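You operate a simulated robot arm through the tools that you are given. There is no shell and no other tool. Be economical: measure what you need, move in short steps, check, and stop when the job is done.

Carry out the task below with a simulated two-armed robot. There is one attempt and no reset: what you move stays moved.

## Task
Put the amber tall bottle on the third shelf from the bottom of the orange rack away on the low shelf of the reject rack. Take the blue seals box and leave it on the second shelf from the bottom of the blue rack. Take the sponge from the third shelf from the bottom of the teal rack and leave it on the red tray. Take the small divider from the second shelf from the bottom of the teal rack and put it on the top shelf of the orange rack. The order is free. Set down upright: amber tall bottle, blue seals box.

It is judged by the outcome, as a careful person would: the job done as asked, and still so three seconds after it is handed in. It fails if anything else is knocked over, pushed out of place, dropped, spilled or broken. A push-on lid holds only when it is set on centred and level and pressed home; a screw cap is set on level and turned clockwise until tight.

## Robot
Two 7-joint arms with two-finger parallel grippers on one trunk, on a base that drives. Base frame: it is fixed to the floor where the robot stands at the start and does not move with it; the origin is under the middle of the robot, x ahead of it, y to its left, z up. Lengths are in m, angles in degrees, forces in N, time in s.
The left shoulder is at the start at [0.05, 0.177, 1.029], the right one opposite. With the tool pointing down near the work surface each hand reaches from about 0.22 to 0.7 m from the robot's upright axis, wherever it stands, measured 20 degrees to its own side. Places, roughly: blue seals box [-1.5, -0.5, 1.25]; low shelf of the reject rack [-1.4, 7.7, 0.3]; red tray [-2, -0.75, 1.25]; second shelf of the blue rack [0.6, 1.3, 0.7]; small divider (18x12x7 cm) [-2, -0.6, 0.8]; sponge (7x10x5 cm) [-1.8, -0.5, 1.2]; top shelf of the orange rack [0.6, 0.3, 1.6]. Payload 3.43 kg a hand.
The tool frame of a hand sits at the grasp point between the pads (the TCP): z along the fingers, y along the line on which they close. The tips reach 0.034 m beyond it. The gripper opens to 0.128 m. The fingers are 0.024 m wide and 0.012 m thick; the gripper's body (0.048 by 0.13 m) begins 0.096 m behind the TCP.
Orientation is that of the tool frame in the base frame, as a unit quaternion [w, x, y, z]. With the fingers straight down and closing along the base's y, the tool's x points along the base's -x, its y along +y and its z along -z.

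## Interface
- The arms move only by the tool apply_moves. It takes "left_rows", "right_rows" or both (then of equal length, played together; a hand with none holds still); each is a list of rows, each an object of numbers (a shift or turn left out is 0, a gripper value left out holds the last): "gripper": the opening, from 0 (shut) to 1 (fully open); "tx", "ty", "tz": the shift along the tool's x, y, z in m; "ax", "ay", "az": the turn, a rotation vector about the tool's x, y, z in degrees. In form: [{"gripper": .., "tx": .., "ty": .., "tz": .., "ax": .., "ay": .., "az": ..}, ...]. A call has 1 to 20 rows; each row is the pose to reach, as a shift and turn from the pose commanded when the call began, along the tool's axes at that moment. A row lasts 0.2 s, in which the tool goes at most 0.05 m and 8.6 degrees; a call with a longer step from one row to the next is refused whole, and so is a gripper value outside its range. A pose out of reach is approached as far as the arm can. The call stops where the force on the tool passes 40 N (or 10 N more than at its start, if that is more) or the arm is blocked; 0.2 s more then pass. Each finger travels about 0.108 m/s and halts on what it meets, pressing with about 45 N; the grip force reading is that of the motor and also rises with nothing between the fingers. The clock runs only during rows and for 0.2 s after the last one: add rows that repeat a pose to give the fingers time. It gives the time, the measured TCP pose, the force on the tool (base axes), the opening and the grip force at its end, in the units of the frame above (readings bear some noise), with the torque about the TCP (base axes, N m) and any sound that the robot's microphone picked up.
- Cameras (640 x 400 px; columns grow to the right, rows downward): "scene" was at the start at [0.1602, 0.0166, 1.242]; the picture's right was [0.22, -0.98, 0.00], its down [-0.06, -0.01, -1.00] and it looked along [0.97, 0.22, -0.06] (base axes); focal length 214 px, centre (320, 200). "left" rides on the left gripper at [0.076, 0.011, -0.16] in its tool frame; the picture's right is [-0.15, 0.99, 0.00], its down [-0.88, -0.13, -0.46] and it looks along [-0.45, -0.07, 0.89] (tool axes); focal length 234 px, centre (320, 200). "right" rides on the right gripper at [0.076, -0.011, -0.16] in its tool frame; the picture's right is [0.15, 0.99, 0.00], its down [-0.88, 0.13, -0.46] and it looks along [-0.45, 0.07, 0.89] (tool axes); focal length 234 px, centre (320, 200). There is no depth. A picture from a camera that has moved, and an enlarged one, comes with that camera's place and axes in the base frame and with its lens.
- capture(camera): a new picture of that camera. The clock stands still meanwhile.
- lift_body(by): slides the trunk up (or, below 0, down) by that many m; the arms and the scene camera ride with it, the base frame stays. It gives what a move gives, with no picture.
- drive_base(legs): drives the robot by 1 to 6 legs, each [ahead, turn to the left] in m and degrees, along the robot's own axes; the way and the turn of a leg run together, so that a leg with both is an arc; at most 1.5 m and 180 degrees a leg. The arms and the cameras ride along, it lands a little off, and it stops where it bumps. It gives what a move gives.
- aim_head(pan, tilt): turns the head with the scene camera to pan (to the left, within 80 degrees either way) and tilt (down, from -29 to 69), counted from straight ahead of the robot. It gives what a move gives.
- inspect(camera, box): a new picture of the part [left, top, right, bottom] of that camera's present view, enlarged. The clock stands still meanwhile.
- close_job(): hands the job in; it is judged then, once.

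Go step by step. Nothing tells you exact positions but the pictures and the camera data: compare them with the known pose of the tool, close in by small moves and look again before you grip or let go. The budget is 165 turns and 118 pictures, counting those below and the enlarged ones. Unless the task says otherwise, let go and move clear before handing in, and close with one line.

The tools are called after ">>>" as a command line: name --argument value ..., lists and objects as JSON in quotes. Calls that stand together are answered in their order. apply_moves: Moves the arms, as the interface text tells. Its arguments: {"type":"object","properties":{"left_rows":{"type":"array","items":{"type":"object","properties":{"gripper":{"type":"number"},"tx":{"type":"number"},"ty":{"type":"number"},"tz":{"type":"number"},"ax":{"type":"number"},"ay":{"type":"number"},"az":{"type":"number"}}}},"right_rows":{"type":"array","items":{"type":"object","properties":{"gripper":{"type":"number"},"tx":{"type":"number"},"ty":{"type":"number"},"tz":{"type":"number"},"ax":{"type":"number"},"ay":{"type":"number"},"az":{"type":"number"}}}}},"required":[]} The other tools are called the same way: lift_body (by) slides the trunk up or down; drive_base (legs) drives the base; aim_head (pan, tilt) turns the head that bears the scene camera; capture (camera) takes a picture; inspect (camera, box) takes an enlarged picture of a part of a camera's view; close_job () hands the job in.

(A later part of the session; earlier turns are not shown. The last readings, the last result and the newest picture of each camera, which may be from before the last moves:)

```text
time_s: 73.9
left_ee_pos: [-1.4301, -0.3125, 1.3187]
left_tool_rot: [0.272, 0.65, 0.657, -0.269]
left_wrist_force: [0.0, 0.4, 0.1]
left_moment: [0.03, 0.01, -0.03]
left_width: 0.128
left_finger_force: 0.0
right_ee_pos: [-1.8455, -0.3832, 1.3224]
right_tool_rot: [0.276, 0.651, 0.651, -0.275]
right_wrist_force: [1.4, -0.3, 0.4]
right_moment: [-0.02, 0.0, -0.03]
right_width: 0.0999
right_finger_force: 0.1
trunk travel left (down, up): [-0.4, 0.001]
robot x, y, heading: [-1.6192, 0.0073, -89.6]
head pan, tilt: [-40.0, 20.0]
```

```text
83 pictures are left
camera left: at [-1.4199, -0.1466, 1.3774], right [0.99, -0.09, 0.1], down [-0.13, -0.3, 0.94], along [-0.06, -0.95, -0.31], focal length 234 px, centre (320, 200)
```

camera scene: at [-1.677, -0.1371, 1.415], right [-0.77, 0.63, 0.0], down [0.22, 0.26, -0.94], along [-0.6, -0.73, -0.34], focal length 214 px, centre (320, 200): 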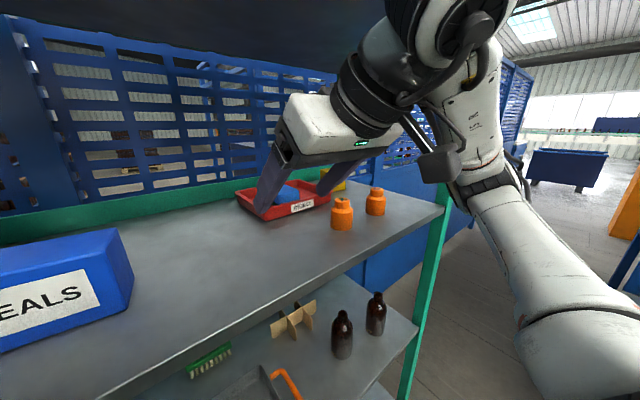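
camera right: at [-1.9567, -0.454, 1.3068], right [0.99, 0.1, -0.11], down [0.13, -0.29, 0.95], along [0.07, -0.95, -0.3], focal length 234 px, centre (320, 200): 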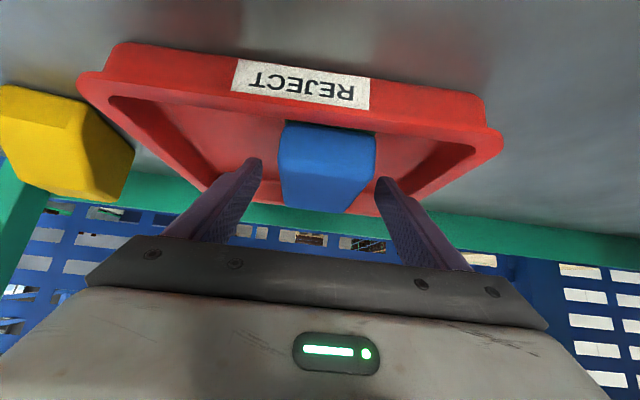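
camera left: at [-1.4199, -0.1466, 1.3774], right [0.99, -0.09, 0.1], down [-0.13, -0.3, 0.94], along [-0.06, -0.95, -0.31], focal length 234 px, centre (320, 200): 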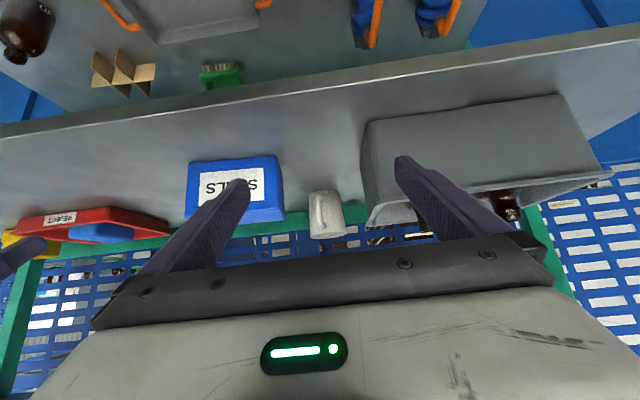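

The sponge is well inside the tray. Next comes the SEALS box with the left hand: I reorient so the fingers straddle the box front-to-back, tilted in from its left side.

>>> apply_moves --left_rows '[{"tz": -0.02, "tx": 0.02, "ax": -0.3, "ay": 4.69, "az": -6.93}, {"tz": -0.042, "tx": 0.042, "ax": -0.6, "ay": 9.37, "az": -13.86}, {"tz": -0.042, "tx": 0.042, "ax": -0.9, "ay": 14.06, "az": -20.79}, {"tz": -0.042, "tx": 0.042, "ax": -1.2, "ay": 18.74, "az": -27.71}, {"tz": -0.042, "tx": 0.042, "ax": -1.5, "ay": 23.43, "az": -34.64}, {"tz": -0.042, "tx": 0.042, "ax": -1.8, "ay": 28.11, "az": -41.57}, {"tz": -0.042, "tx": 0.042, "ax": -2.1, "ay": 32.8, "az": -48.5}, {"tz": -0.042, "tx": 0.042, "ax": -2.4, "ay": 37.49, "az": -55.43}, {"tz": -0.042, "tx": 0.042, "ax": -2.7, "ay": 42.17, "az": -62.36}, {"tz": -0.042, "tx": 0.042, "ax": -3.0, "ay": 46.86, "az": -69.29}, {"tz": -0.042, "tx": 0.042, "ax": -3.3, "ay": 51.54, "az": -76.21}, {"tz": -0.042, "tx": 0.042, "ax": -3.6, "ay": 56.23, "az": -83.14}, {"tz": -0.042, "tx": 0.042, "ax": -3.9, "ay": 60.91, "az": -90.07}, {"tz": -0.042, "tx": 0.042, "ax": -4.2, "ay": 65.6, "az": -97.0}, {"tz": -0.042, "tx": 0.042, "ax": -4.2, "ay": 65.6, "az": -97.0}]'

>>> aim_head --pan 15 --tilt 20

>>> capture --camera "scene"

>>> capture --camera "left"

```text
time_s: 77.1
left_ee_pos: [-1.4307, -0.2529, 1.3187]
left_tool_rot: [-0.342, -0.006, 0.94, -0.002]
left_wrist_force: [-0.4, 0.0, 0.8]
left_moment: [-0.04, 0.03, 0.0]
left_width: 0.1281
left_finger_force: 0.1
right_ee_pos: [-1.8467, -0.3856, 1.3236]
right_tool_rot: [0.275, 0.652, 0.651, -0.276]
right_wrist_force: [-0.5, -0.7, -0.5]
right_moment: [0.02, -0.01, -0.01]
right_width: 0.0999
right_finger_force: 0.0
trunk travel left (down, up): [-0.4, 0.001]
robot x, y, heading: [-1.6231, 0.004, -89.5]
head pan, tilt: [-40.0, 20.0]
```

```text
time_s: 78.3
left_ee_pos: [-1.4294, -0.2541, 1.3194]
left_tool_rot: [-0.342, -0.005, 0.94, -0.002]
left_wrist_force: [0.3, 0.0, 0.2]
left_moment: [0.02, 0.0, 0.01]
left_width: 0.1281
left_finger_force: 0.2
right_ee_pos: [-1.845, -0.3854, 1.3232]
right_tool_rot: [0.275, 0.651, 0.651, -0.277]
right_wrist_force: [0.2, -0.8, 0.6]
right_moment: [0.01, -0.01, 0.0]
right_width: 0.0999
right_finger_force: 0.0
trunk travel left (down, up): [-0.4, 0.001]
robot x, y, heading: [-1.6174, 0.0084, -89.4]
head pan, tilt: [15.0, 20.0]
```

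```text
82 pictures are left
camera scene: at [-1.5925, -0.1555, 1.415], right [-0.96, -0.27, 0.0], down [-0.09, 0.33, -0.94], along [0.25, -0.91, -0.34], focal length 214 px, centre (320, 200)
```

scene: 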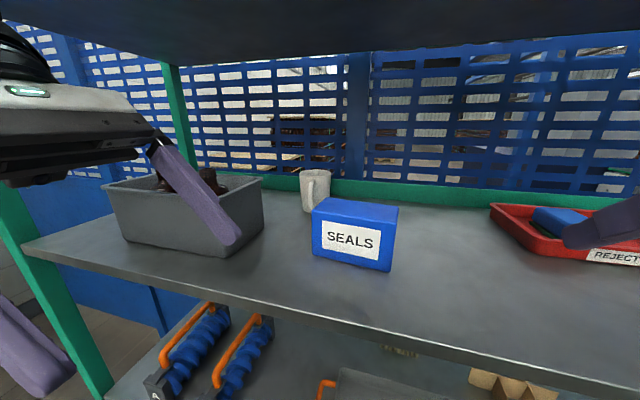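

```text
81 pictures are left
camera left: at [-1.3852, -0.2426, 1.4888], right [0.1, 0.99, -0.09], down [0.97, -0.12, -0.22], along [-0.23, -0.07, -0.97], focal length 234 px, centre (320, 200)
```

left: 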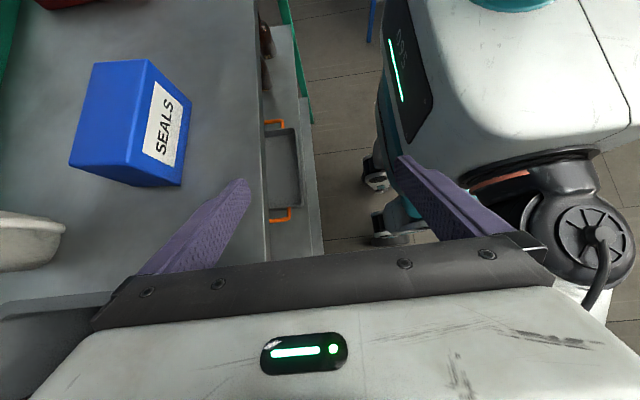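

The left hand is oriented as wanted. The box centre is near (-1.56, -0.487) with its top at z≈1.28. I move to the pre-grasp above its left end.

>>> apply_moves --left_rows '[{"tx": 0.02}, {"tx": 0.042, "ty": -0.04}, {"tx": 0.042, "ty": -0.09}, {"tx": 0.042, "ty": -0.14}, {"tx": 0.042, "ty": -0.19}, {"tx": 0.042, "ty": -0.233}, {"tx": 0.042, "ty": -0.233}]'

>>> capture --camera "left"

>>> capture --camera "scene"

```text
time_s: 79.9
left_ee_pos: [-1.4593, -0.4859, 1.3441]
left_tool_rot: [-0.342, -0.004, 0.94, -0.002]
left_wrist_force: [0.0, -0.1, 0.1]
left_moment: [0.03, -0.04, 0.0]
left_width: 0.128
left_finger_force: 0.0
right_ee_pos: [-1.8456, -0.3857, 1.3231]
right_tool_rot: [0.275, 0.652, 0.65, -0.277]
right_wrist_force: [0.3, 0.2, -0.3]
right_moment: [-0.03, 0.04, -0.02]
right_width: 0.0999
right_finger_force: 0.1
trunk travel left (down, up): [-0.4, 0.001]
robot x, y, heading: [-1.6214, 0.0036, -89.5]
head pan, tilt: [15.0, 20.0]
```

```text
80 pictures are left
camera left: at [-1.4144, -0.4751, 1.5145], right [0.1, 0.99, -0.1], down [0.97, -0.12, -0.22], along [-0.23, -0.07, -0.97], focal length 234 px, centre (320, 200)
```

left: 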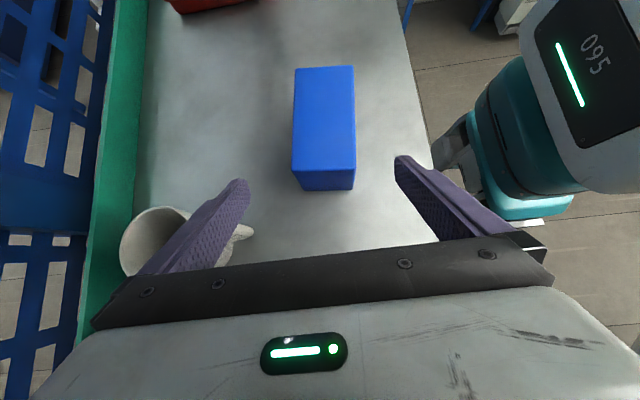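

```text
79 pictures are left
camera scene: at [-1.5922, -0.155, 1.415], right [-0.96, -0.27, 0.0], down [-0.09, 0.33, -0.94], along [0.25, -0.91, -0.34], focal length 214 px, centre (320, 200)
```

scene: 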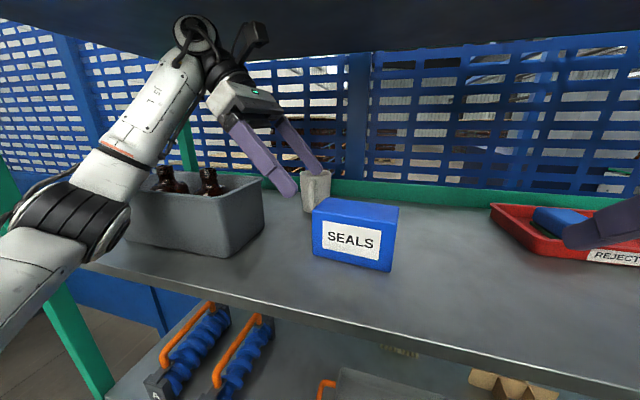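

The box axis is about 6° off and the box is centred at y≈-0.478. I align to it and descend along the fingers.

>>> apply_moves --left_rows '[{"ty": 0.007, "ax": -3.9, "az": 4.6}, {"ty": 0.007, "tz": 0.045, "ax": -3.9, "az": 4.6}, {"ty": 0.007, "tz": 0.09, "ax": -3.9, "az": 4.6}, {"ty": 0.007, "tz": 0.12, "ax": -3.9, "az": 4.6}, {"ty": 0.007, "tz": 0.138, "ax": -3.9, "az": 4.6}, {"ty": 0.007, "tz": 0.138, "ax": -3.9, "az": 4.6}]'

>>> capture --camera "left"

```text
time_s: 81.3
left_ee_pos: [-1.5483, -0.4695, 1.2622]
left_tool_rot: [-0.34, 0.049, 0.939, -0.005]
left_wrist_force: [0.9, 0.2, 0.2]
left_moment: [-0.02, 0.01, -0.01]
left_width: 0.1281
left_finger_force: 0.0
right_ee_pos: [-1.8478, -0.3725, 1.3282]
right_tool_rot: [0.279, 0.65, 0.649, -0.28]
right_wrist_force: [0.9, 1.0, 0.7]
right_moment: [-0.04, 0.01, 0.05]
right_width: 0.0997
right_finger_force: 0.0
trunk travel left (down, up): [-0.4, 0.001]
robot x, y, heading: [-1.6178, 0.0051, -89.1]
head pan, tilt: [15.0, 20.0]
```

```text
78 pictures are left
camera left: at [-1.5018, -0.4544, 1.4316], right [0.2, 0.97, -0.14], down [0.95, -0.22, -0.21], along [-0.23, -0.09, -0.97], focal length 234 px, centre (320, 200)
```

left: 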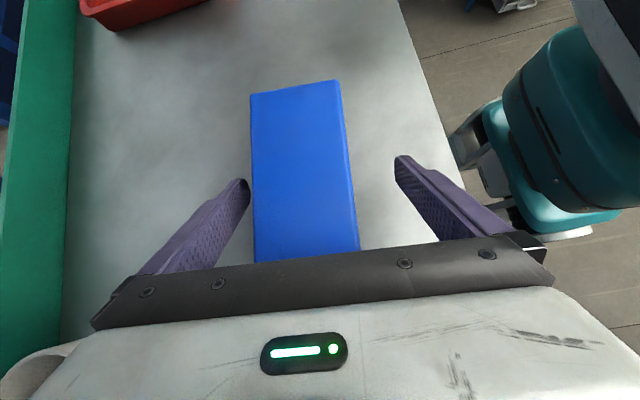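

>>> aim_head --pan 40 --tilt 20

>>> capture --camera "scene"

```text
time_s: 82.2
left_ee_pos: [-1.547, -0.4684, 1.2624]
left_tool_rot: [-0.339, 0.048, 0.939, -0.007]
left_wrist_force: [0.2, -0.4, 0.6]
left_moment: [0.0, -0.01, -0.01]
left_width: 0.128
left_finger_force: 0.0
right_ee_pos: [-1.8492, -0.3716, 1.3287]
right_tool_rot: [0.28, 0.65, 0.649, -0.279]
right_wrist_force: [0.5, 0.2, 0.2]
right_moment: [0.02, -0.03, 0.0]
right_width: 0.0996
right_finger_force: 0.0
trunk travel left (down, up): [-0.4, 0.001]
robot x, y, heading: [-1.6209, 0.0084, -89.5]
head pan, tilt: [40.0, 20.0]
```

```text
77 pictures are left
camera scene: at [-1.5604, -0.1212, 1.4174], right [-0.76, -0.65, 0.01], down [-0.22, 0.25, -0.94], along [0.61, -0.72, -0.33], focal length 214 px, centre (320, 200)
```

scene: 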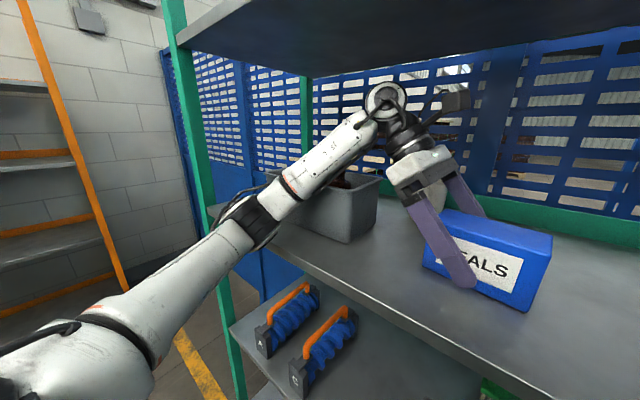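

My left elbow is resting on the shelf's front edge, so the arm can't go lower there. I relieve it by raising 2.5 cm; a grip on the upper part of the box should do.

>>> apply_moves --left_rows '[{"tx": 0.008, "tz": -0.01, "ty": -0.005}, {"tx": 0.016, "tz": -0.019, "ty": -0.005}, {"tx": 0.016, "tz": -0.019, "ty": -0.005}]'

>>> capture --camera "left"

>>> inspect --camera "scene" --box '[180, 120, 420, 290]'

```text
time_s: 83.0
left_ee_pos: [-1.5529, -0.4778, 1.2688]
left_tool_rot: [-0.34, 0.047, 0.939, 0.013]
left_wrist_force: [-0.2, 0.0, 0.9]
left_moment: [0.02, 0.01, -0.03]
left_width: 0.1279
left_finger_force: 0.1
right_ee_pos: [-1.8479, -0.3771, 1.3251]
right_tool_rot: [0.278, 0.651, 0.649, -0.278]
right_wrist_force: [0.3, 0.3, -0.2]
right_moment: [0.03, -0.01, -0.01]
right_width: 0.0997
right_finger_force: 0.1
trunk travel left (down, up): [-0.4, 0.001]
robot x, y, heading: [-1.6214, 0.0093, -89.3]
head pan, tilt: [40.0, 20.0]
```

```text
76 pictures are left
camera left: at [-1.5071, -0.4703, 1.439], right [0.21, 0.97, -0.1], down [0.95, -0.23, -0.21], along [-0.23, -0.05, -0.97], focal length 234 px, centre (320, 200)
```

left: 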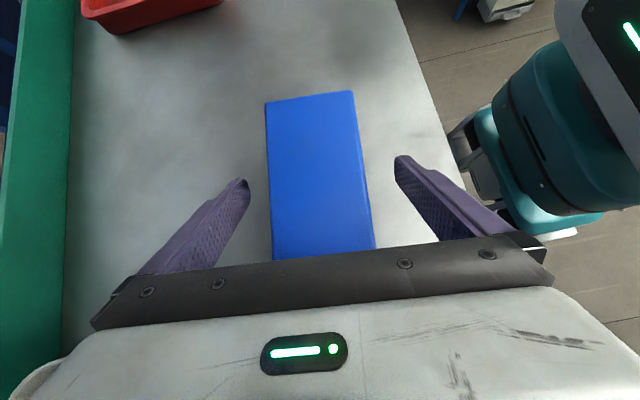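

```text
2.35 times, centred on (300, 205) of scene
camera zoom: at [-1.5604, -0.1277, 1.4153], right [-0.76, -0.65, 0.0], down [-0.22, 0.25, -0.94], along [0.61, -0.72, -0.33], focal length 505 px, centre (367, 188)
```

zoom: 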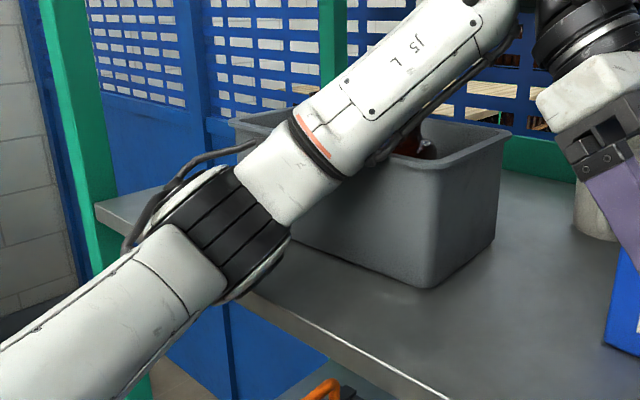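

Now the box is centred between the pads with the tips about 4 cm below its top. I close.

>>> apply_moves --left_rows '[{"gripper": 0}, {}, {}, {}, {}, {}]'

>>> apply_moves --left_rows '[{"tx": 0.01, "tz": -0.012}, {"tx": 0.02, "tz": -0.023}, {"tx": 0.035, "tz": -0.041}, {"tx": 0.05, "tz": -0.06}, {"tx": 0.05, "tz": -0.06}]'

>>> capture --camera "left"

>>> capture --camera "scene"

```text
time_s: 84.4
left_ee_pos: [-1.5524, -0.4814, 1.2699]
left_tool_rot: [-0.341, 0.045, 0.939, 0.014]
left_wrist_force: [-0.6, 2.8, 5.2]
left_moment: [0.42, -0.06, 0.07]
left_width: 0.0695
left_finger_force: 44.8
right_ee_pos: [-1.8494, -0.3799, 1.3251]
right_tool_rot: [0.278, 0.651, 0.649, -0.277]
right_wrist_force: [1.2, -0.8, -0.3]
right_moment: [0.01, -0.02, 0.02]
right_width: 0.0998
right_finger_force: 0.1
trunk travel left (down, up): [-0.4, 0.001]
robot x, y, heading: [-1.6188, 0.01, -89.4]
head pan, tilt: [40.0, 20.0]
```

```text
time_s: 85.6
left_ee_pos: [-1.5497, -0.4868, 1.3449]
left_tool_rot: [-0.341, 0.045, 0.939, 0.017]
left_wrist_force: [0.1, -1.1, -2.8]
left_moment: [0.01, 0.02, -0.02]
left_width: 0.0694
left_finger_force: 44.9
right_ee_pos: [-1.8459, -0.3867, 1.3228]
right_tool_rot: [0.275, 0.651, 0.651, -0.276]
right_wrist_force: [-0.4, -1.1, -0.6]
right_moment: [0.03, -0.01, 0.0]
right_width: 0.0997
right_finger_force: 0.0
trunk travel left (down, up): [-0.4, 0.001]
robot x, y, heading: [-1.6212, 0.0085, -89.4]
head pan, tilt: [40.0, 20.0]
```

```text
74 pictures are left
camera left: at [-1.5037, -0.4813, 1.5138], right [0.2, 0.97, -0.09], down [0.95, -0.22, -0.22], along [-0.23, -0.04, -0.97], focal length 234 px, centre (320, 200)
```

left: 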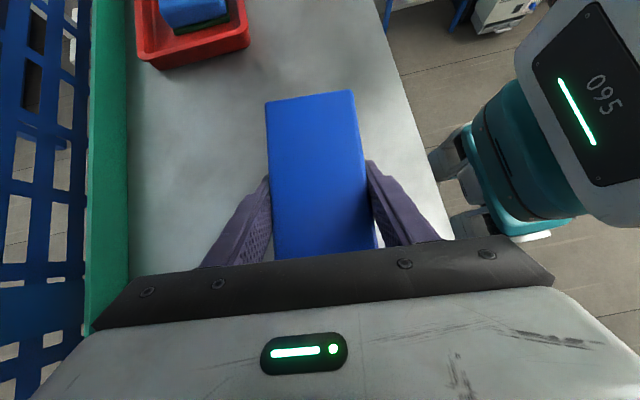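

```text
73 pictures are left
camera scene: at [-1.5566, -0.137, 1.4148], right [-0.76, -0.65, 0.0], down [-0.22, 0.26, -0.94], along [0.61, -0.71, -0.34], focal length 214 px, centre (320, 200)
```

scene: 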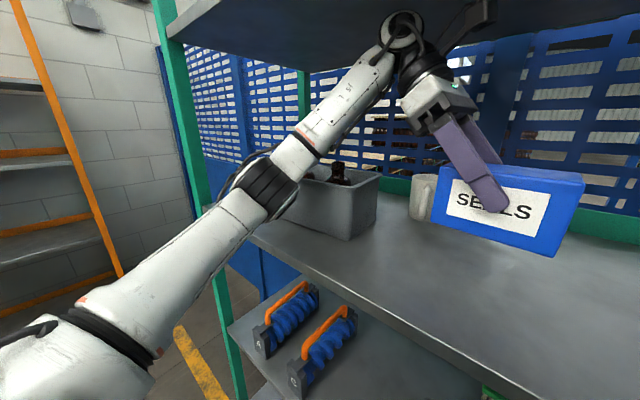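

The box is held securely. I draw it out of the shelf and a bit to the left, clear of my head.

>>> apply_moves --left_rows '[{"ty": 0.03}, {"ty": 0.07}, {"ty": 0.11}, {"ty": 0.14, "tx": -0.02, "tz": -0.017}, {"ty": 0.17, "tx": -0.04, "tz": -0.034}, {"ty": 0.2, "tx": -0.06, "tz": -0.05}, {"ty": 0.22, "tx": -0.077, "tz": -0.064}, {"ty": 0.22, "tx": -0.077, "tz": -0.064}]'

>>> capture --camera "scene"

```text
time_s: 87.4
left_ee_pos: [-1.4291, -0.2755, 1.3434]
left_tool_rot: [-0.342, 0.044, 0.939, 0.016]
left_wrist_force: [-0.5, -0.1, -1.3]
left_moment: [-0.01, 0.0, -0.02]
left_width: 0.0697
left_finger_force: 45.4
right_ee_pos: [-1.8459, -0.3859, 1.3234]
right_tool_rot: [0.275, 0.651, 0.652, -0.275]
right_wrist_force: [0.0, -0.7, 0.4]
right_moment: [-0.04, 0.02, 0.01]
right_width: 0.0997
right_finger_force: 0.1
trunk travel left (down, up): [-0.4, 0.001]
robot x, y, heading: [-1.6182, 0.009, -89.3]
head pan, tilt: [40.0, 20.0]
```

```text
72 pictures are left
camera scene: at [-1.5572, -0.1368, 1.4149], right [-0.76, -0.65, 0.0], down [-0.22, 0.26, -0.94], along [0.61, -0.71, -0.34], focal length 214 px, centre (320, 200)
```

scene: 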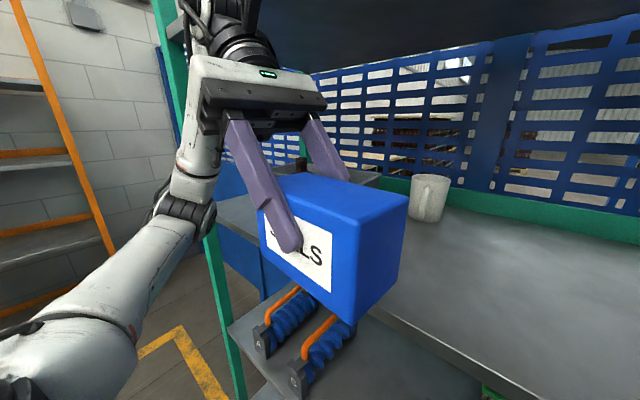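

The box is clear. I back off, move the left hand outward, and shift the base to x≈-1.85 for the divider at about (-1.957, -0.616) on shelf 2 (z≈0.756).

>>> drive_base --legs '[[-0.38, 0], [0, -90.5], [0.2, 0], [0, 90]]'

>>> apply_moves --left_rows '[{"tx": -0.03, "tz": -0.025}, {"tx": -0.06, "tz": -0.05, "ty": 0.01}, {"tx": -0.07, "tz": -0.06, "ty": 0.04}, {"tx": -0.07, "tz": -0.06, "ty": 0.07}, {"tx": -0.07, "tz": -0.06, "ty": 0.07}]'

>>> lift_body --by -0.3

>>> aim_head --pan -10 --tilt 25

>>> capture --camera "scene"

>>> capture --camera "right"

```text
time_s: 98.6
left_ee_pos: [-1.6435, 0.1019, 1.3452]
left_tool_rot: [-0.342, 0.06, 0.937, 0.022]
left_wrist_force: [0.4, 0.7, -3.1]
left_moment: [0.01, -0.01, -0.02]
left_width: 0.0697
left_finger_force: 44.6
right_ee_pos: [-2.0641, 0.0078, 1.3223]
right_tool_rot: [0.269, 0.663, 0.64, -0.28]
right_wrist_force: [0.1, -0.6, -0.1]
right_moment: [0.0, -0.02, 0.0]
right_width: 0.0997
right_finger_force: 0.1
trunk travel left (down, up): [-0.4, 0.001]
robot x, y, heading: [-1.8229, 0.3948, -91.3]
head pan, tilt: [40.0, 20.0]
```

```text
time_s: 99.8
left_ee_pos: [-1.5441, 0.1616, 1.3461]
left_tool_rot: [-0.342, 0.06, 0.938, 0.024]
left_wrist_force: [-0.8, 0.1, -2.2]
left_moment: [-0.03, -0.04, 0.01]
left_width: 0.0693
left_finger_force: 45.0
right_ee_pos: [-2.0641, 0.0076, 1.3221]
right_tool_rot: [0.27, 0.663, 0.639, -0.281]
right_wrist_force: [0.8, 0.3, 0.4]
right_moment: [0.02, -0.01, 0.0]
right_width: 0.1002
right_finger_force: 0.0
trunk travel left (down, up): [-0.4, 0.001]
robot x, y, heading: [-1.8243, 0.3924, -91.6]
head pan, tilt: [40.0, 20.0]
```

```text
time_s: 102.8
left_ee_pos: [-1.5444, 0.162, 1.045]
left_tool_rot: [-0.341, 0.059, 0.938, 0.021]
left_wrist_force: [0.4, -0.3, -2.5]
left_moment: [0.03, -0.06, -0.01]
left_width: 0.0694
left_finger_force: 44.5
right_ee_pos: [-2.0643, 0.0065, 1.0246]
right_tool_rot: [0.27, 0.663, 0.64, -0.281]
right_wrist_force: [0.4, 0.1, 0.6]
right_moment: [-0.02, 0.02, 0.0]
right_width: 0.0999
right_finger_force: 0.0
trunk travel left (down, up): [-0.1, 0.301]
robot x, y, heading: [-1.8259, 0.3933, -91.4]
head pan, tilt: [40.0, 20.0]
```

```text
time_s: 104.0
left_ee_pos: [-1.5442, 0.1623, 1.0455]
left_tool_rot: [-0.341, 0.061, 0.938, 0.022]
left_wrist_force: [-0.2, -0.8, -1.5]
left_moment: [-0.04, -0.02, -0.02]
left_width: 0.0694
left_finger_force: 44.7
right_ee_pos: [-2.0635, 0.0065, 1.0231]
right_tool_rot: [0.27, 0.663, 0.64, -0.28]
right_wrist_force: [0.0, -1.1, 0.3]
right_moment: [0.02, 0.0, -0.02]
right_width: 0.0998
right_finger_force: 0.0
trunk travel left (down, up): [-0.1, 0.301]
robot x, y, heading: [-1.826, 0.3935, -91.4]
head pan, tilt: [-10.0, 25.0]
```

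```text
71 pictures are left
camera scene: at [-1.8431, 0.2284, 1.1069], right [-0.98, 0.2, 0.0], down [0.08, 0.41, -0.91], along [-0.18, -0.89, -0.42], focal length 214 px, centre (320, 200)
```

scene: 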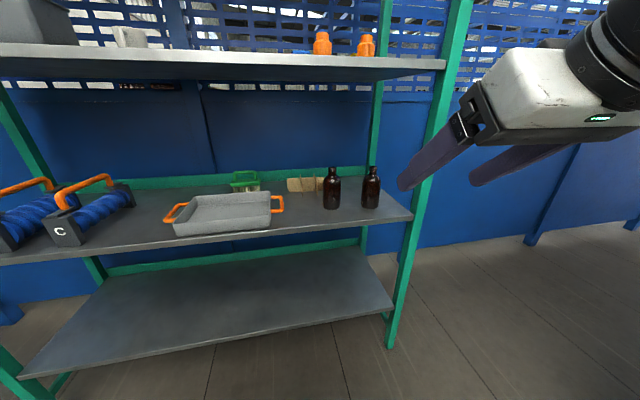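

```text
70 pictures are left
camera right: at [-2.069, 0.174, 1.08], right [0.99, 0.07, -0.11], down [0.12, -0.29, 0.95], along [0.03, -0.95, -0.3], focal length 234 px, centre (320, 200)
```

right: 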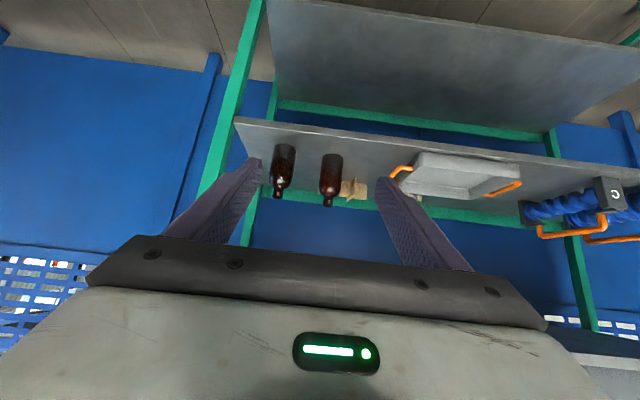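

>>> inspect --camera "scene" --box '[230, 150, 410, 262]'

>>> inspect --camera "right" --box '[260, 110, 440, 222]'

```text
3.56 times, centred on (320, 206) of scene
camera zoom: at [-1.8431, 0.2284, 1.1069], right [-0.98, 0.2, 0.0], down [0.08, 0.41, -0.91], along [-0.18, -0.89, -0.42], focal length 763 px, centre (320, 179)
```

zoom: 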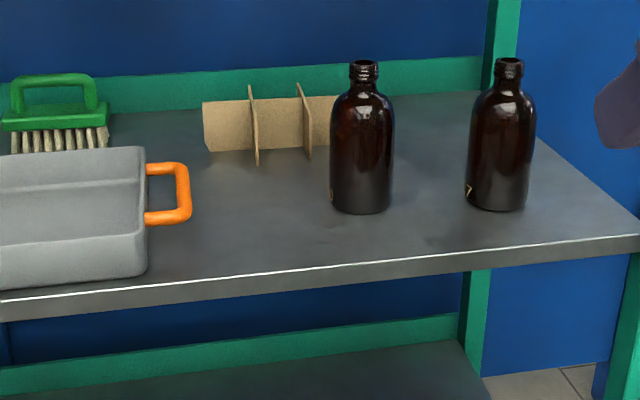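

```text
3.56 times, centred on (350, 166) of right
camera zoom: at [-2.069, 0.174, 1.08], right [0.99, 0.07, -0.11], down [0.12, -0.29, 0.95], along [0.03, -0.95, -0.3], focal length 833 px, centre (213, 321)
```

zoom: 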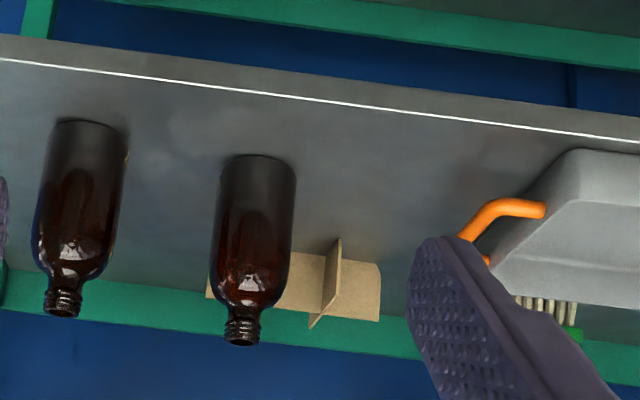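

The divider is a cardboard grid with one long slat (along x) and two cross slats at x≈-1.931 and -1.992, front ends y≈-0.57. I'll grip the left cross slat from the front, so I pose the right hand for driving in beside the bottle.

>>> apply_moves --right_rows '[{"gripper": 0.47, "tx": -0.003, "ty": 0.022, "tz": 0.034, "ax": 1.9, "ay": 1.2, "az": 1.9}, {"tx": -0.006, "ty": 0.044, "tz": 0.068, "ax": 3.8, "ay": 2.5, "az": 3.8}, {"tx": -0.01, "ty": 0.067, "tz": 0.103, "ax": 5.7, "ay": 3.7, "az": 5.7}, {"tx": -0.013, "ty": 0.09, "tz": 0.137, "ax": 7.5, "ay": 5, "az": 7.5}, {"tx": -0.016, "ty": 0.112, "tz": 0.171, "ax": 7.5, "ay": 5, "az": 7.5}, {"tx": -0.02, "ty": 0.135, "tz": 0.206, "ax": 7.5, "ay": 5, "az": 7.5}, {"tx": -0.023, "ty": 0.157, "tz": 0.24, "ax": 7.5, "ay": 5, "az": 7.5}, {"tx": -0.023, "ty": 0.157, "tz": 0.24, "ax": 7.5, "ay": 5, "az": 7.5}]'

>>> drive_base --legs '[[0.2, 0]]'

>>> capture --camera "scene"

>>> capture --camera "right"

```text
time_s: 105.8
left_ee_pos: [-1.5442, 0.1631, 1.0448]
left_tool_rot: [-0.342, 0.061, 0.937, 0.022]
left_wrist_force: [0.4, 0.4, -1.7]
left_moment: [-0.01, -0.02, 0.02]
left_width: 0.0698
left_finger_force: 44.8
right_ee_pos: [-1.9136, -0.1866, 0.8729]
right_tool_rot: [0.216, 0.731, 0.586, -0.275]
right_wrist_force: [0.3, -1.0, 0.1]
right_moment: [0.04, -0.01, -0.01]
right_width: 0.0602
right_finger_force: 0.0
trunk travel left (down, up): [-0.1, 0.301]
robot x, y, heading: [-1.8292, 0.3928, -91.3]
head pan, tilt: [-10.0, 25.0]
```

```text
time_s: 107.4
left_ee_pos: [-1.5504, -0.0424, 1.0458]
left_tool_rot: [-0.341, 0.061, 0.938, 0.023]
left_wrist_force: [-0.4, 0.6, -2.5]
left_moment: [-0.01, 0.0, 0.03]
left_width: 0.0697
left_finger_force: 44.5
right_ee_pos: [-1.92, -0.3874, 0.8732]
right_tool_rot: [0.216, 0.731, 0.585, -0.276]
right_wrist_force: [-1.1, -0.1, 0.4]
right_moment: [0.0, -0.03, 0.03]
right_width: 0.0601
right_finger_force: 0.0
trunk travel left (down, up): [-0.1, 0.301]
robot x, y, heading: [-1.8314, 0.1904, -91.4]
head pan, tilt: [-10.0, 25.0]
```

```text
67 pictures are left
camera scene: at [-1.8486, 0.0264, 1.1068], right [-0.98, 0.2, 0.0], down [0.08, 0.41, -0.91], along [-0.18, -0.89, -0.42], focal length 214 px, centre (320, 200)
```

scene: 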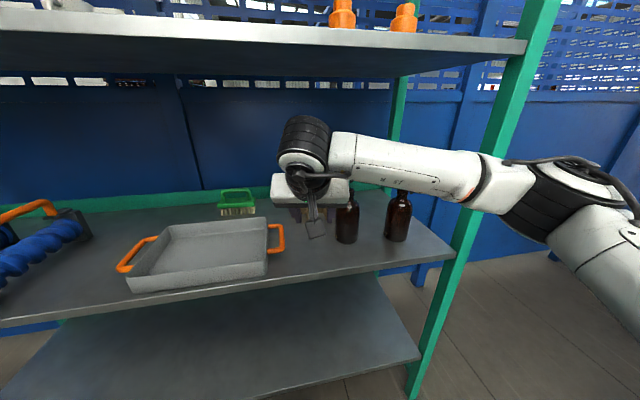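

```text
66 pictures are left
camera right: at [-1.8947, -0.2281, 0.9445], right [0.99, -0.11, -0.1], down [0.05, -0.39, 0.92], along [-0.14, -0.91, -0.38], focal length 234 px, centre (320, 200)
```

right: 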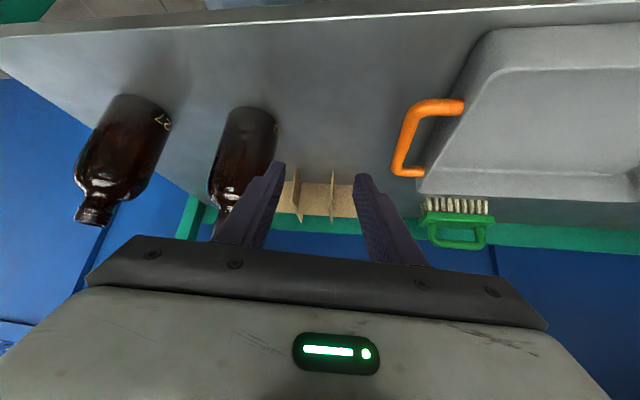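

The clearance to the bottle is ~2 cm on the right finger. I nudge 1 cm left and drive in the last 0.15 m.

>>> apply_moves --right_rows '[{"ty": 0.01}]'

>>> drive_base --legs '[[0.15, 0]]'

>>> capture --camera "right"

>>> capture --camera "scene"

```text
time_s: 107.8
left_ee_pos: [-1.5493, -0.0413, 1.0451]
left_tool_rot: [-0.341, 0.062, 0.938, 0.022]
left_wrist_force: [-0.1, 0.5, -1.9]
left_moment: [0.0, -0.05, 0.02]
left_width: 0.0697
left_finger_force: 45.3
right_ee_pos: [-1.9108, -0.39, 0.8727]
right_tool_rot: [0.215, 0.732, 0.586, -0.274]
right_wrist_force: [0.1, 0.0, 0.1]
right_moment: [0.02, 0.0, -0.01]
right_width: 0.0604
right_finger_force: 0.0
trunk travel left (down, up): [-0.1, 0.301]
robot x, y, heading: [-1.831, 0.1883, -91.6]
head pan, tilt: [-10.0, 25.0]
```

```text
time_s: 109.2
left_ee_pos: [-1.5545, -0.1914, 1.0447]
left_tool_rot: [-0.341, 0.062, 0.938, 0.023]
left_wrist_force: [-0.1, -0.4, -2.5]
left_moment: [-0.01, 0.0, 0.02]
left_width: 0.0695
left_finger_force: 45.5
right_ee_pos: [-1.9154, -0.5403, 0.8735]
right_tool_rot: [0.216, 0.732, 0.585, -0.276]
right_wrist_force: [0.1, -0.6, 0.6]
right_moment: [-0.03, 0.0, 0.01]
right_width: 0.0603
right_finger_force: 0.0
trunk travel left (down, up): [-0.1, 0.301]
robot x, y, heading: [-1.8358, 0.0401, -91.9]
head pan, tilt: [-10.0, 25.0]
```

```text
65 pictures are left
camera right: at [-1.8895, -0.3816, 0.945], right [0.99, -0.11, -0.1], down [0.05, -0.39, 0.92], along [-0.14, -0.91, -0.38], focal length 234 px, centre (320, 200)
```

right: 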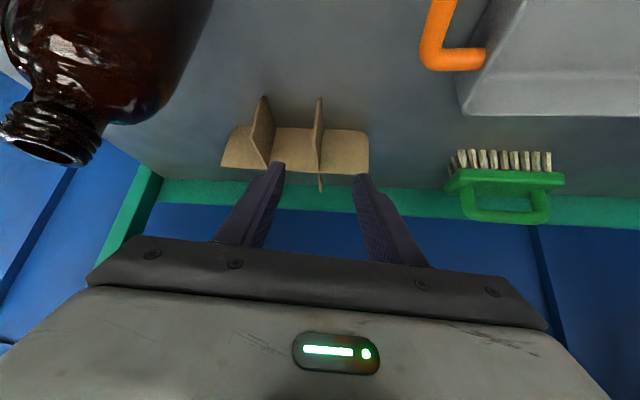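

```text
64 pictures are left
camera scene: at [-1.8528, -0.1245, 1.1068], right [-0.98, 0.2, 0.0], down [0.08, 0.41, -0.91], along [-0.18, -0.89, -0.42], focal length 214 px, centre (320, 200)
```

scene: 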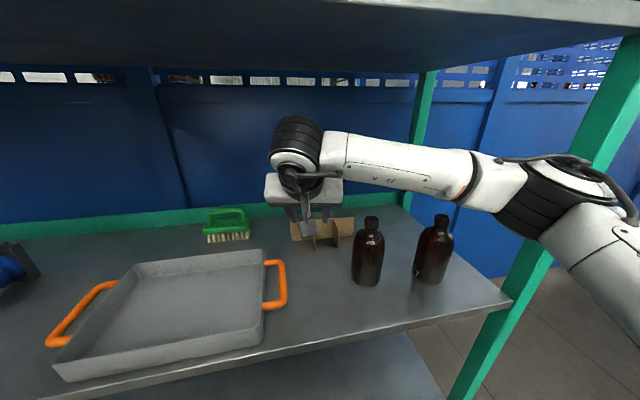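

The left cross slat is at x≈-1.930, front end y≈-0.563, running straight back. I square the hand to it and move down onto it.

>>> apply_moves --right_rows '[{"ty": -0.0065, "ax": -2.9, "az": -3.5}, {"ty": -0.0065, "ax": -5.8, "az": -6.9}, {"ty": -0.0065, "tz": 0.027, "tx": 0.005, "ax": -5.8, "az": -6.9}, {"ty": -0.0065, "tz": 0.055, "tx": 0.011, "ax": -5.8, "az": -6.9}, {"ty": -0.0065, "tz": 0.082, "tx": 0.0166, "ax": -5.8, "az": -6.9}, {"ty": -0.0065, "tz": 0.082, "tx": 0.0166, "ax": -5.8, "az": -6.9}]'

>>> capture --camera "right"

```text
time_s: 110.6
left_ee_pos: [-1.5536, -0.1917, 1.0456]
left_tool_rot: [-0.341, 0.063, 0.938, 0.023]
left_wrist_force: [0.0, 0.6, -1.9]
left_moment: [-0.01, 0.01, -0.02]
left_width: 0.0695
left_finger_force: 44.6
right_ee_pos: [-1.9315, -0.5793, 0.802]
right_tool_rot: [0.235, 0.684, 0.641, -0.257]
right_wrist_force: [0.1, -0.4, 0.4]
right_moment: [-0.01, -0.01, -0.04]
right_width: 0.0602
right_finger_force: 0.0
trunk travel left (down, up): [-0.1, 0.301]
robot x, y, heading: [-1.8328, 0.0385, -91.6]
head pan, tilt: [-10.0, 25.0]
```

```text
63 pictures are left
camera right: at [-1.9312, -0.4177, 0.873], right [0.99, 0.04, -0.1], down [0.11, -0.38, 0.92], along [0.0, -0.93, -0.38], focal length 234 px, centre (320, 200)
```

right: 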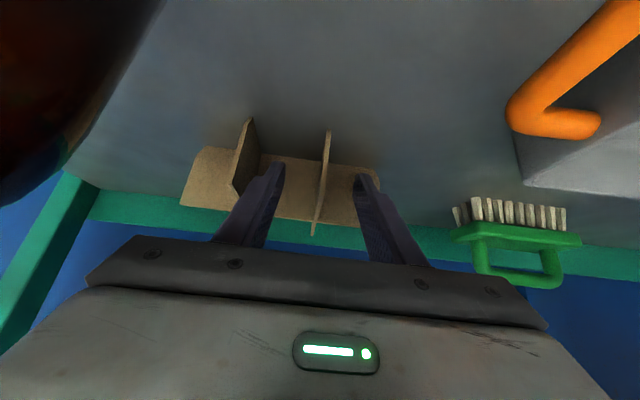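

The slat is between the fingers. I close on it, then lift slightly and check.

>>> apply_moves --right_rows '[{"gripper": 0}, {}, {}, {}, {}]'

>>> apply_moves --right_rows '[{"tx": -0.007, "tz": -0.008}, {"tx": -0.02, "tz": -0.023}, {"tx": -0.033, "tz": -0.038}, {"tx": -0.045, "tz": -0.054}, {"tx": -0.045, "tz": -0.054}]'

>>> capture --camera "right"

>>> capture --camera "scene"

```text
time_s: 111.8
left_ee_pos: [-1.5542, -0.1926, 1.0443]
left_tool_rot: [-0.342, 0.063, 0.937, 0.023]
left_wrist_force: [0.0, 0.4, -2.2]
left_moment: [0.0, -0.05, -0.01]
left_width: 0.0696
left_finger_force: 44.8
right_ee_pos: [-1.9307, -0.5786, 0.8015]
right_tool_rot: [0.235, 0.684, 0.641, -0.257]
right_wrist_force: [0.8, -0.8, 0.6]
right_moment: [-0.04, -0.01, -0.02]
right_width: 0.0018
right_finger_force: 36.6
trunk travel left (down, up): [-0.1, 0.301]
robot x, y, heading: [-1.8336, 0.04, -91.6]
head pan, tilt: [-10.0, 25.0]
```

```text
time_s: 113.0
left_ee_pos: [-1.5538, -0.1928, 1.0458]
left_tool_rot: [-0.341, 0.062, 0.938, 0.022]
left_wrist_force: [0.1, -0.2, -2.4]
left_moment: [0.0, 0.0, -0.01]
left_width: 0.0694
left_finger_force: 45.4
right_ee_pos: [-1.9316, -0.5785, 0.8726]
right_tool_rot: [0.236, 0.683, 0.641, -0.257]
right_wrist_force: [-0.5, -0.8, -0.4]
right_moment: [0.03, -0.04, 0.0]
right_width: 0.0017
right_finger_force: 36.9
trunk travel left (down, up): [-0.1, 0.301]
robot x, y, heading: [-1.8335, 0.0403, -91.5]
head pan, tilt: [-10.0, 25.0]
```

```text
62 pictures are left
camera right: at [-1.9302, -0.4173, 0.9436], right [0.99, 0.04, -0.1], down [0.11, -0.38, 0.92], along [0.0, -0.93, -0.38], focal length 234 px, centre (320, 200)
```

right: 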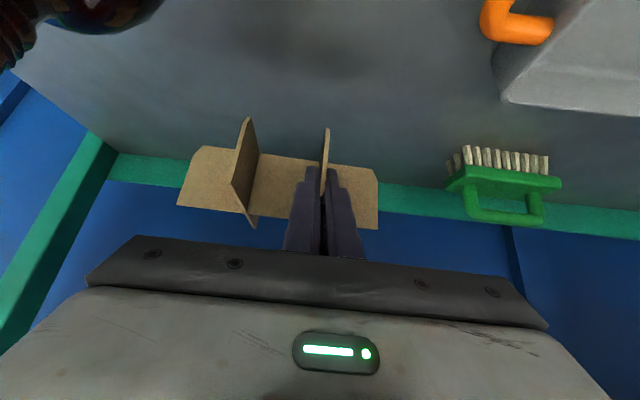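

```text
61 pictures are left
camera scene: at [-1.8528, -0.1245, 1.1069], right [-0.98, 0.2, 0.0], down [0.08, 0.41, -0.91], along [-0.18, -0.89, -0.42], focal length 214 px, centre (320, 200)
```

scene: 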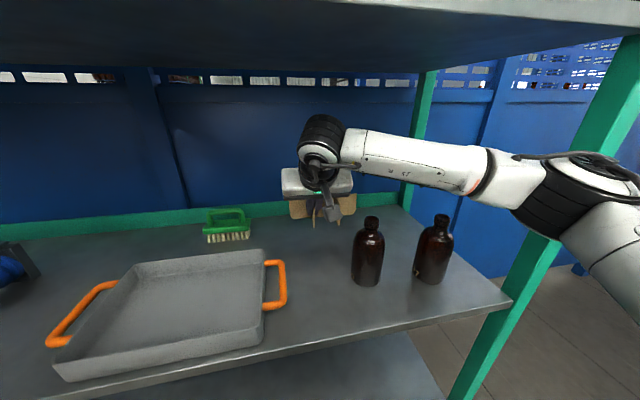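

The divider is held level. I raise it a bit more, slide it left past the bottle, and then back out.

>>> apply_moves --right_rows '[{"tx": -0.013, "tz": -0.015}, {"tx": -0.026, "tz": -0.031}, {"tx": -0.026, "tz": -0.031, "ty": 0.03}, {"tx": -0.026, "tz": -0.031, "ty": 0.065}, {"tx": -0.026, "tz": -0.031, "ty": 0.095}, {"tx": -0.026, "tz": -0.031, "ty": 0.115}, {"tx": -0.026, "tz": -0.031, "ty": 0.115}]'

>>> capture --camera "scene"

```text
time_s: 114.6
left_ee_pos: [-1.5542, -0.1931, 1.0464]
left_tool_rot: [-0.341, 0.062, 0.938, 0.022]
left_wrist_force: [-0.1, 0.0, -1.5]
left_moment: [0.02, -0.02, 0.0]
left_width: 0.0692
left_finger_force: 45.2
right_ee_pos: [-1.8153, -0.5842, 0.9126]
right_tool_rot: [0.235, 0.684, 0.641, -0.257]
right_wrist_force: [-0.4, -1.3, -0.6]
right_moment: [-0.01, -0.03, 0.02]
right_width: 0.0019
right_finger_force: 36.3
trunk travel left (down, up): [-0.1, 0.301]
robot x, y, heading: [-1.833, 0.0379, -91.8]
head pan, tilt: [-10.0, 25.0]
```

```text
60 pictures are left
camera scene: at [-1.8528, -0.1245, 1.1069], right [-0.98, 0.2, 0.0], down [0.08, 0.41, -0.91], along [-0.18, -0.89, -0.42], focal length 214 px, centre (320, 200)
```

scene: 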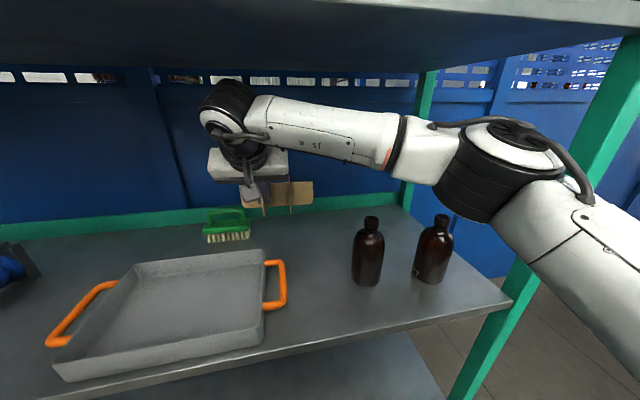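

Clear laterally. I drive straight back out.

>>> drive_base --legs '[[-0.45, 0]]'

>>> capture --camera "scene"

```text
time_s: 117.3
left_ee_pos: [-1.5409, 0.2576, 1.0445]
left_tool_rot: [-0.341, 0.065, 0.938, 0.024]
left_wrist_force: [-0.6, -0.2, -2.1]
left_moment: [0.0, -0.03, -0.01]
left_width: 0.0695
left_finger_force: 44.6
right_ee_pos: [-1.804, -0.1325, 0.9129]
right_tool_rot: [0.236, 0.684, 0.64, -0.257]
right_wrist_force: [1.2, 0.6, 0.0]
right_moment: [0.01, 0.0, 0.0]
right_width: 0.0019
right_finger_force: 37.0
trunk travel left (down, up): [-0.1, 0.301]
robot x, y, heading: [-1.8193, 0.4898, -91.6]
head pan, tilt: [-10.0, 25.0]
```

```text
59 pictures are left
camera scene: at [-1.8402, 0.3279, 1.1069], right [-0.98, 0.2, 0.0], down [0.09, 0.41, -0.91], along [-0.18, -0.89, -0.42], focal length 214 px, centre (320, 200)
```

scene: 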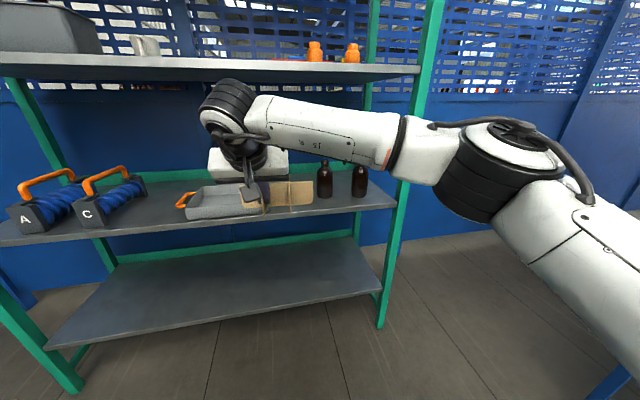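

Both items are in hand. I tuck the right hand in, then drive over to the blue rack area.

>>> apply_moves --right_rows '[{"tx": 0.03, "tz": -0.026, "ty": -0.02}, {"tx": 0.06, "tz": -0.052, "ty": -0.04}, {"tx": 0.09, "tz": -0.077, "ty": -0.06}, {"tx": 0.12, "tz": -0.1, "ty": -0.08}, {"tx": 0.15, "tz": -0.126, "ty": -0.1}, {"tx": 0.18, "tz": -0.15, "ty": -0.13}, {"tx": 0.18, "tz": -0.15, "ty": -0.15}]'

>>> drive_base --legs '[[0, 120], [1.45, 0], [0, -28.5]]'

>>> aim_head --pan 0 --tilt 10

>>> capture --camera "scene"

```text
time_s: 118.9
left_ee_pos: [-1.5421, 0.2595, 1.0463]
left_tool_rot: [-0.341, 0.063, 0.938, 0.023]
left_wrist_force: [0.0, -0.3, -1.8]
left_moment: [-0.04, -0.03, -0.02]
left_width: 0.0696
left_finger_force: 44.6
right_ee_pos: [-1.9394, 0.1117, 0.9122]
right_tool_rot: [0.234, 0.685, 0.64, -0.257]
right_wrist_force: [0.1, 0.2, 0.2]
right_moment: [0.0, -0.01, 0.01]
right_width: 0.002
right_finger_force: 36.7
trunk travel left (down, up): [-0.1, 0.301]
robot x, y, heading: [-1.8201, 0.494, -91.7]
head pan, tilt: [-10.0, 25.0]
```

```text
time_s: 132.5
left_ee_pos: [-0.3841, 1.5256, 1.0454]
left_tool_rot: [-0.248, -0.647, 0.681, -0.236]
left_wrist_force: [-0.2, -0.1, -2.3]
left_moment: [0.06, 0.0, 0.01]
left_width: 0.0696
left_finger_force: 45.0
right_ee_pos: [-0.2035, 1.1441, 0.9115]
right_tool_rot: [0.349, -0.009, 0.937, -0.001]
right_wrist_force: [0.6, -0.1, -0.8]
right_moment: [0.0, 0.02, 0.02]
right_width: 0.0022
right_finger_force: 36.7
trunk travel left (down, up): [-0.1, 0.301]
robot x, y, heading: [-0.5927, 1.232, 3.1]
head pan, tilt: [-10.0, 25.0]
```

```text
time_s: 133.3
left_ee_pos: [-0.3858, 1.5271, 1.0452]
left_tool_rot: [-0.248, -0.648, 0.681, -0.236]
left_wrist_force: [0.2, 0.2, -2.8]
left_moment: [0.02, -0.03, 0.01]
left_width: 0.0698
left_finger_force: 45.4
right_ee_pos: [-0.2036, 1.143, 0.9125]
right_tool_rot: [0.349, -0.009, 0.937, -0.001]
right_wrist_force: [0.4, 0.1, -0.6]
right_moment: [-0.02, 0.01, -0.02]
right_width: 0.0019
right_finger_force: 36.6
trunk travel left (down, up): [-0.1, 0.301]
robot x, y, heading: [-0.5893, 1.2285, 3.4]
head pan, tilt: [0.0, 10.0]
```

```text
58 pictures are left
camera scene: at [-0.4284, 1.2344, 1.1312], right [0.05, -1.0, 0.0], down [-0.17, -0.01, -0.98], along [0.98, 0.05, -0.17], focal length 214 px, centre (320, 200)
```

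scene: 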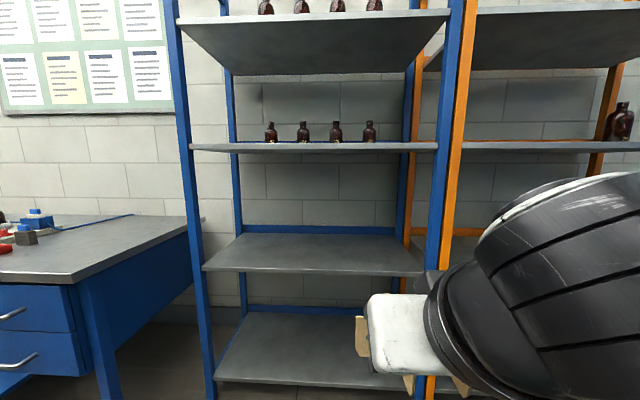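

The blue rack's second shelf is empty (front edge x≈0.28, y 0.92–1.68). The divider must go to z≈1.63, which needs a flatter hand pitch, so I first set it on this empty shelf and regrasp. Driving in.

>>> drive_base --legs '[[0.25, 10], [0.22, -13.4]]'

>>> aim_head --pan 0 --tilt 35

>>> capture --camera "scene"

>>> capture --camera "right"

```text
time_s: 136.4
left_ee_pos: [0.0976, 1.5727, 1.0455]
left_tool_rot: [-0.255, -0.626, 0.701, -0.228]
left_wrist_force: [-0.1, 0.9, -3.1]
left_moment: [-0.01, 0.04, 0.01]
left_width: 0.0695
left_finger_force: 44.8
right_ee_pos: [0.2561, 1.182, 0.9118]
right_tool_rot: [0.349, 0.02, 0.937, -0.012]
right_wrist_force: [-1.3, -0.3, 0.8]
right_moment: [0.03, 0.03, 0.03]
right_width: 0.002
right_finger_force: 36.8
trunk travel left (down, up): [-0.1, 0.301]
robot x, y, heading: [-0.1309, 1.2893, -0.6]
head pan, tilt: [0.0, 10.0]
```

```text
time_s: 137.3
left_ee_pos: [0.0984, 1.5736, 1.0464]
left_tool_rot: [-0.255, -0.626, 0.7, -0.228]
left_wrist_force: [-0.5, 0.0, -2.6]
left_moment: [-0.01, 0.0, -0.01]
left_width: 0.0695
left_finger_force: 45.4
right_ee_pos: [0.2563, 1.1807, 0.9109]
right_tool_rot: [0.349, 0.019, 0.937, -0.012]
right_wrist_force: [0.2, -0.7, -0.4]
right_moment: [0.05, 0.03, 0.0]
right_width: 0.002
right_finger_force: 36.6
trunk travel left (down, up): [-0.1, 0.301]
robot x, y, heading: [-0.1241, 1.2926, -0.3]
head pan, tilt: [0.0, 35.0]
```

```text
57 pictures are left
camera scene: at [0.0331, 1.2853, 1.0911], right [0.0, -1.0, 0.0], down [-0.57, 0.0, -0.82], along [0.82, 0.0, -0.57], focal length 214 px, centre (320, 200)
```

scene: 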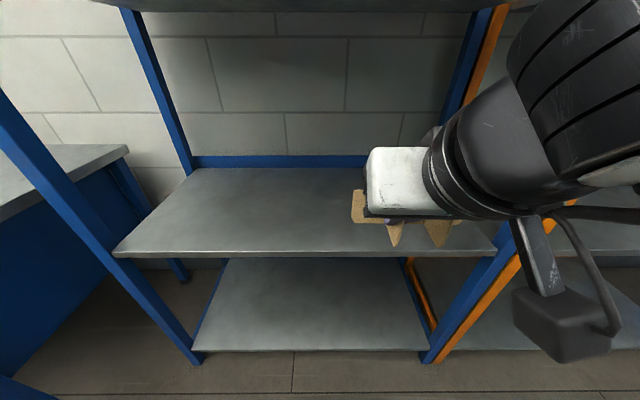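

```text
56 pictures are left
camera right: at [0.0946, 1.1765, 0.9828], right [-0.07, 0.99, -0.1], down [0.37, 0.12, 0.92], along [0.92, 0.02, -0.38], focal length 234 px, centre (320, 200)
```

right: 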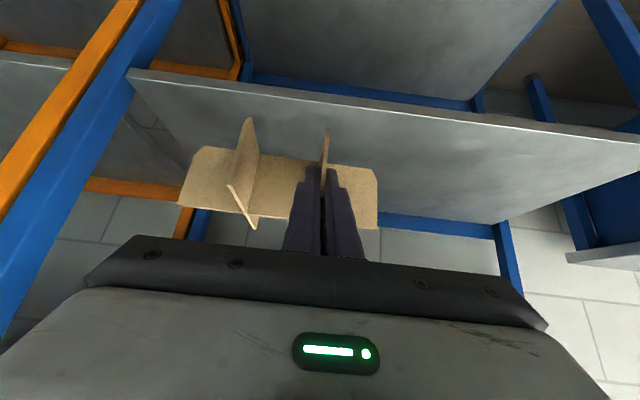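

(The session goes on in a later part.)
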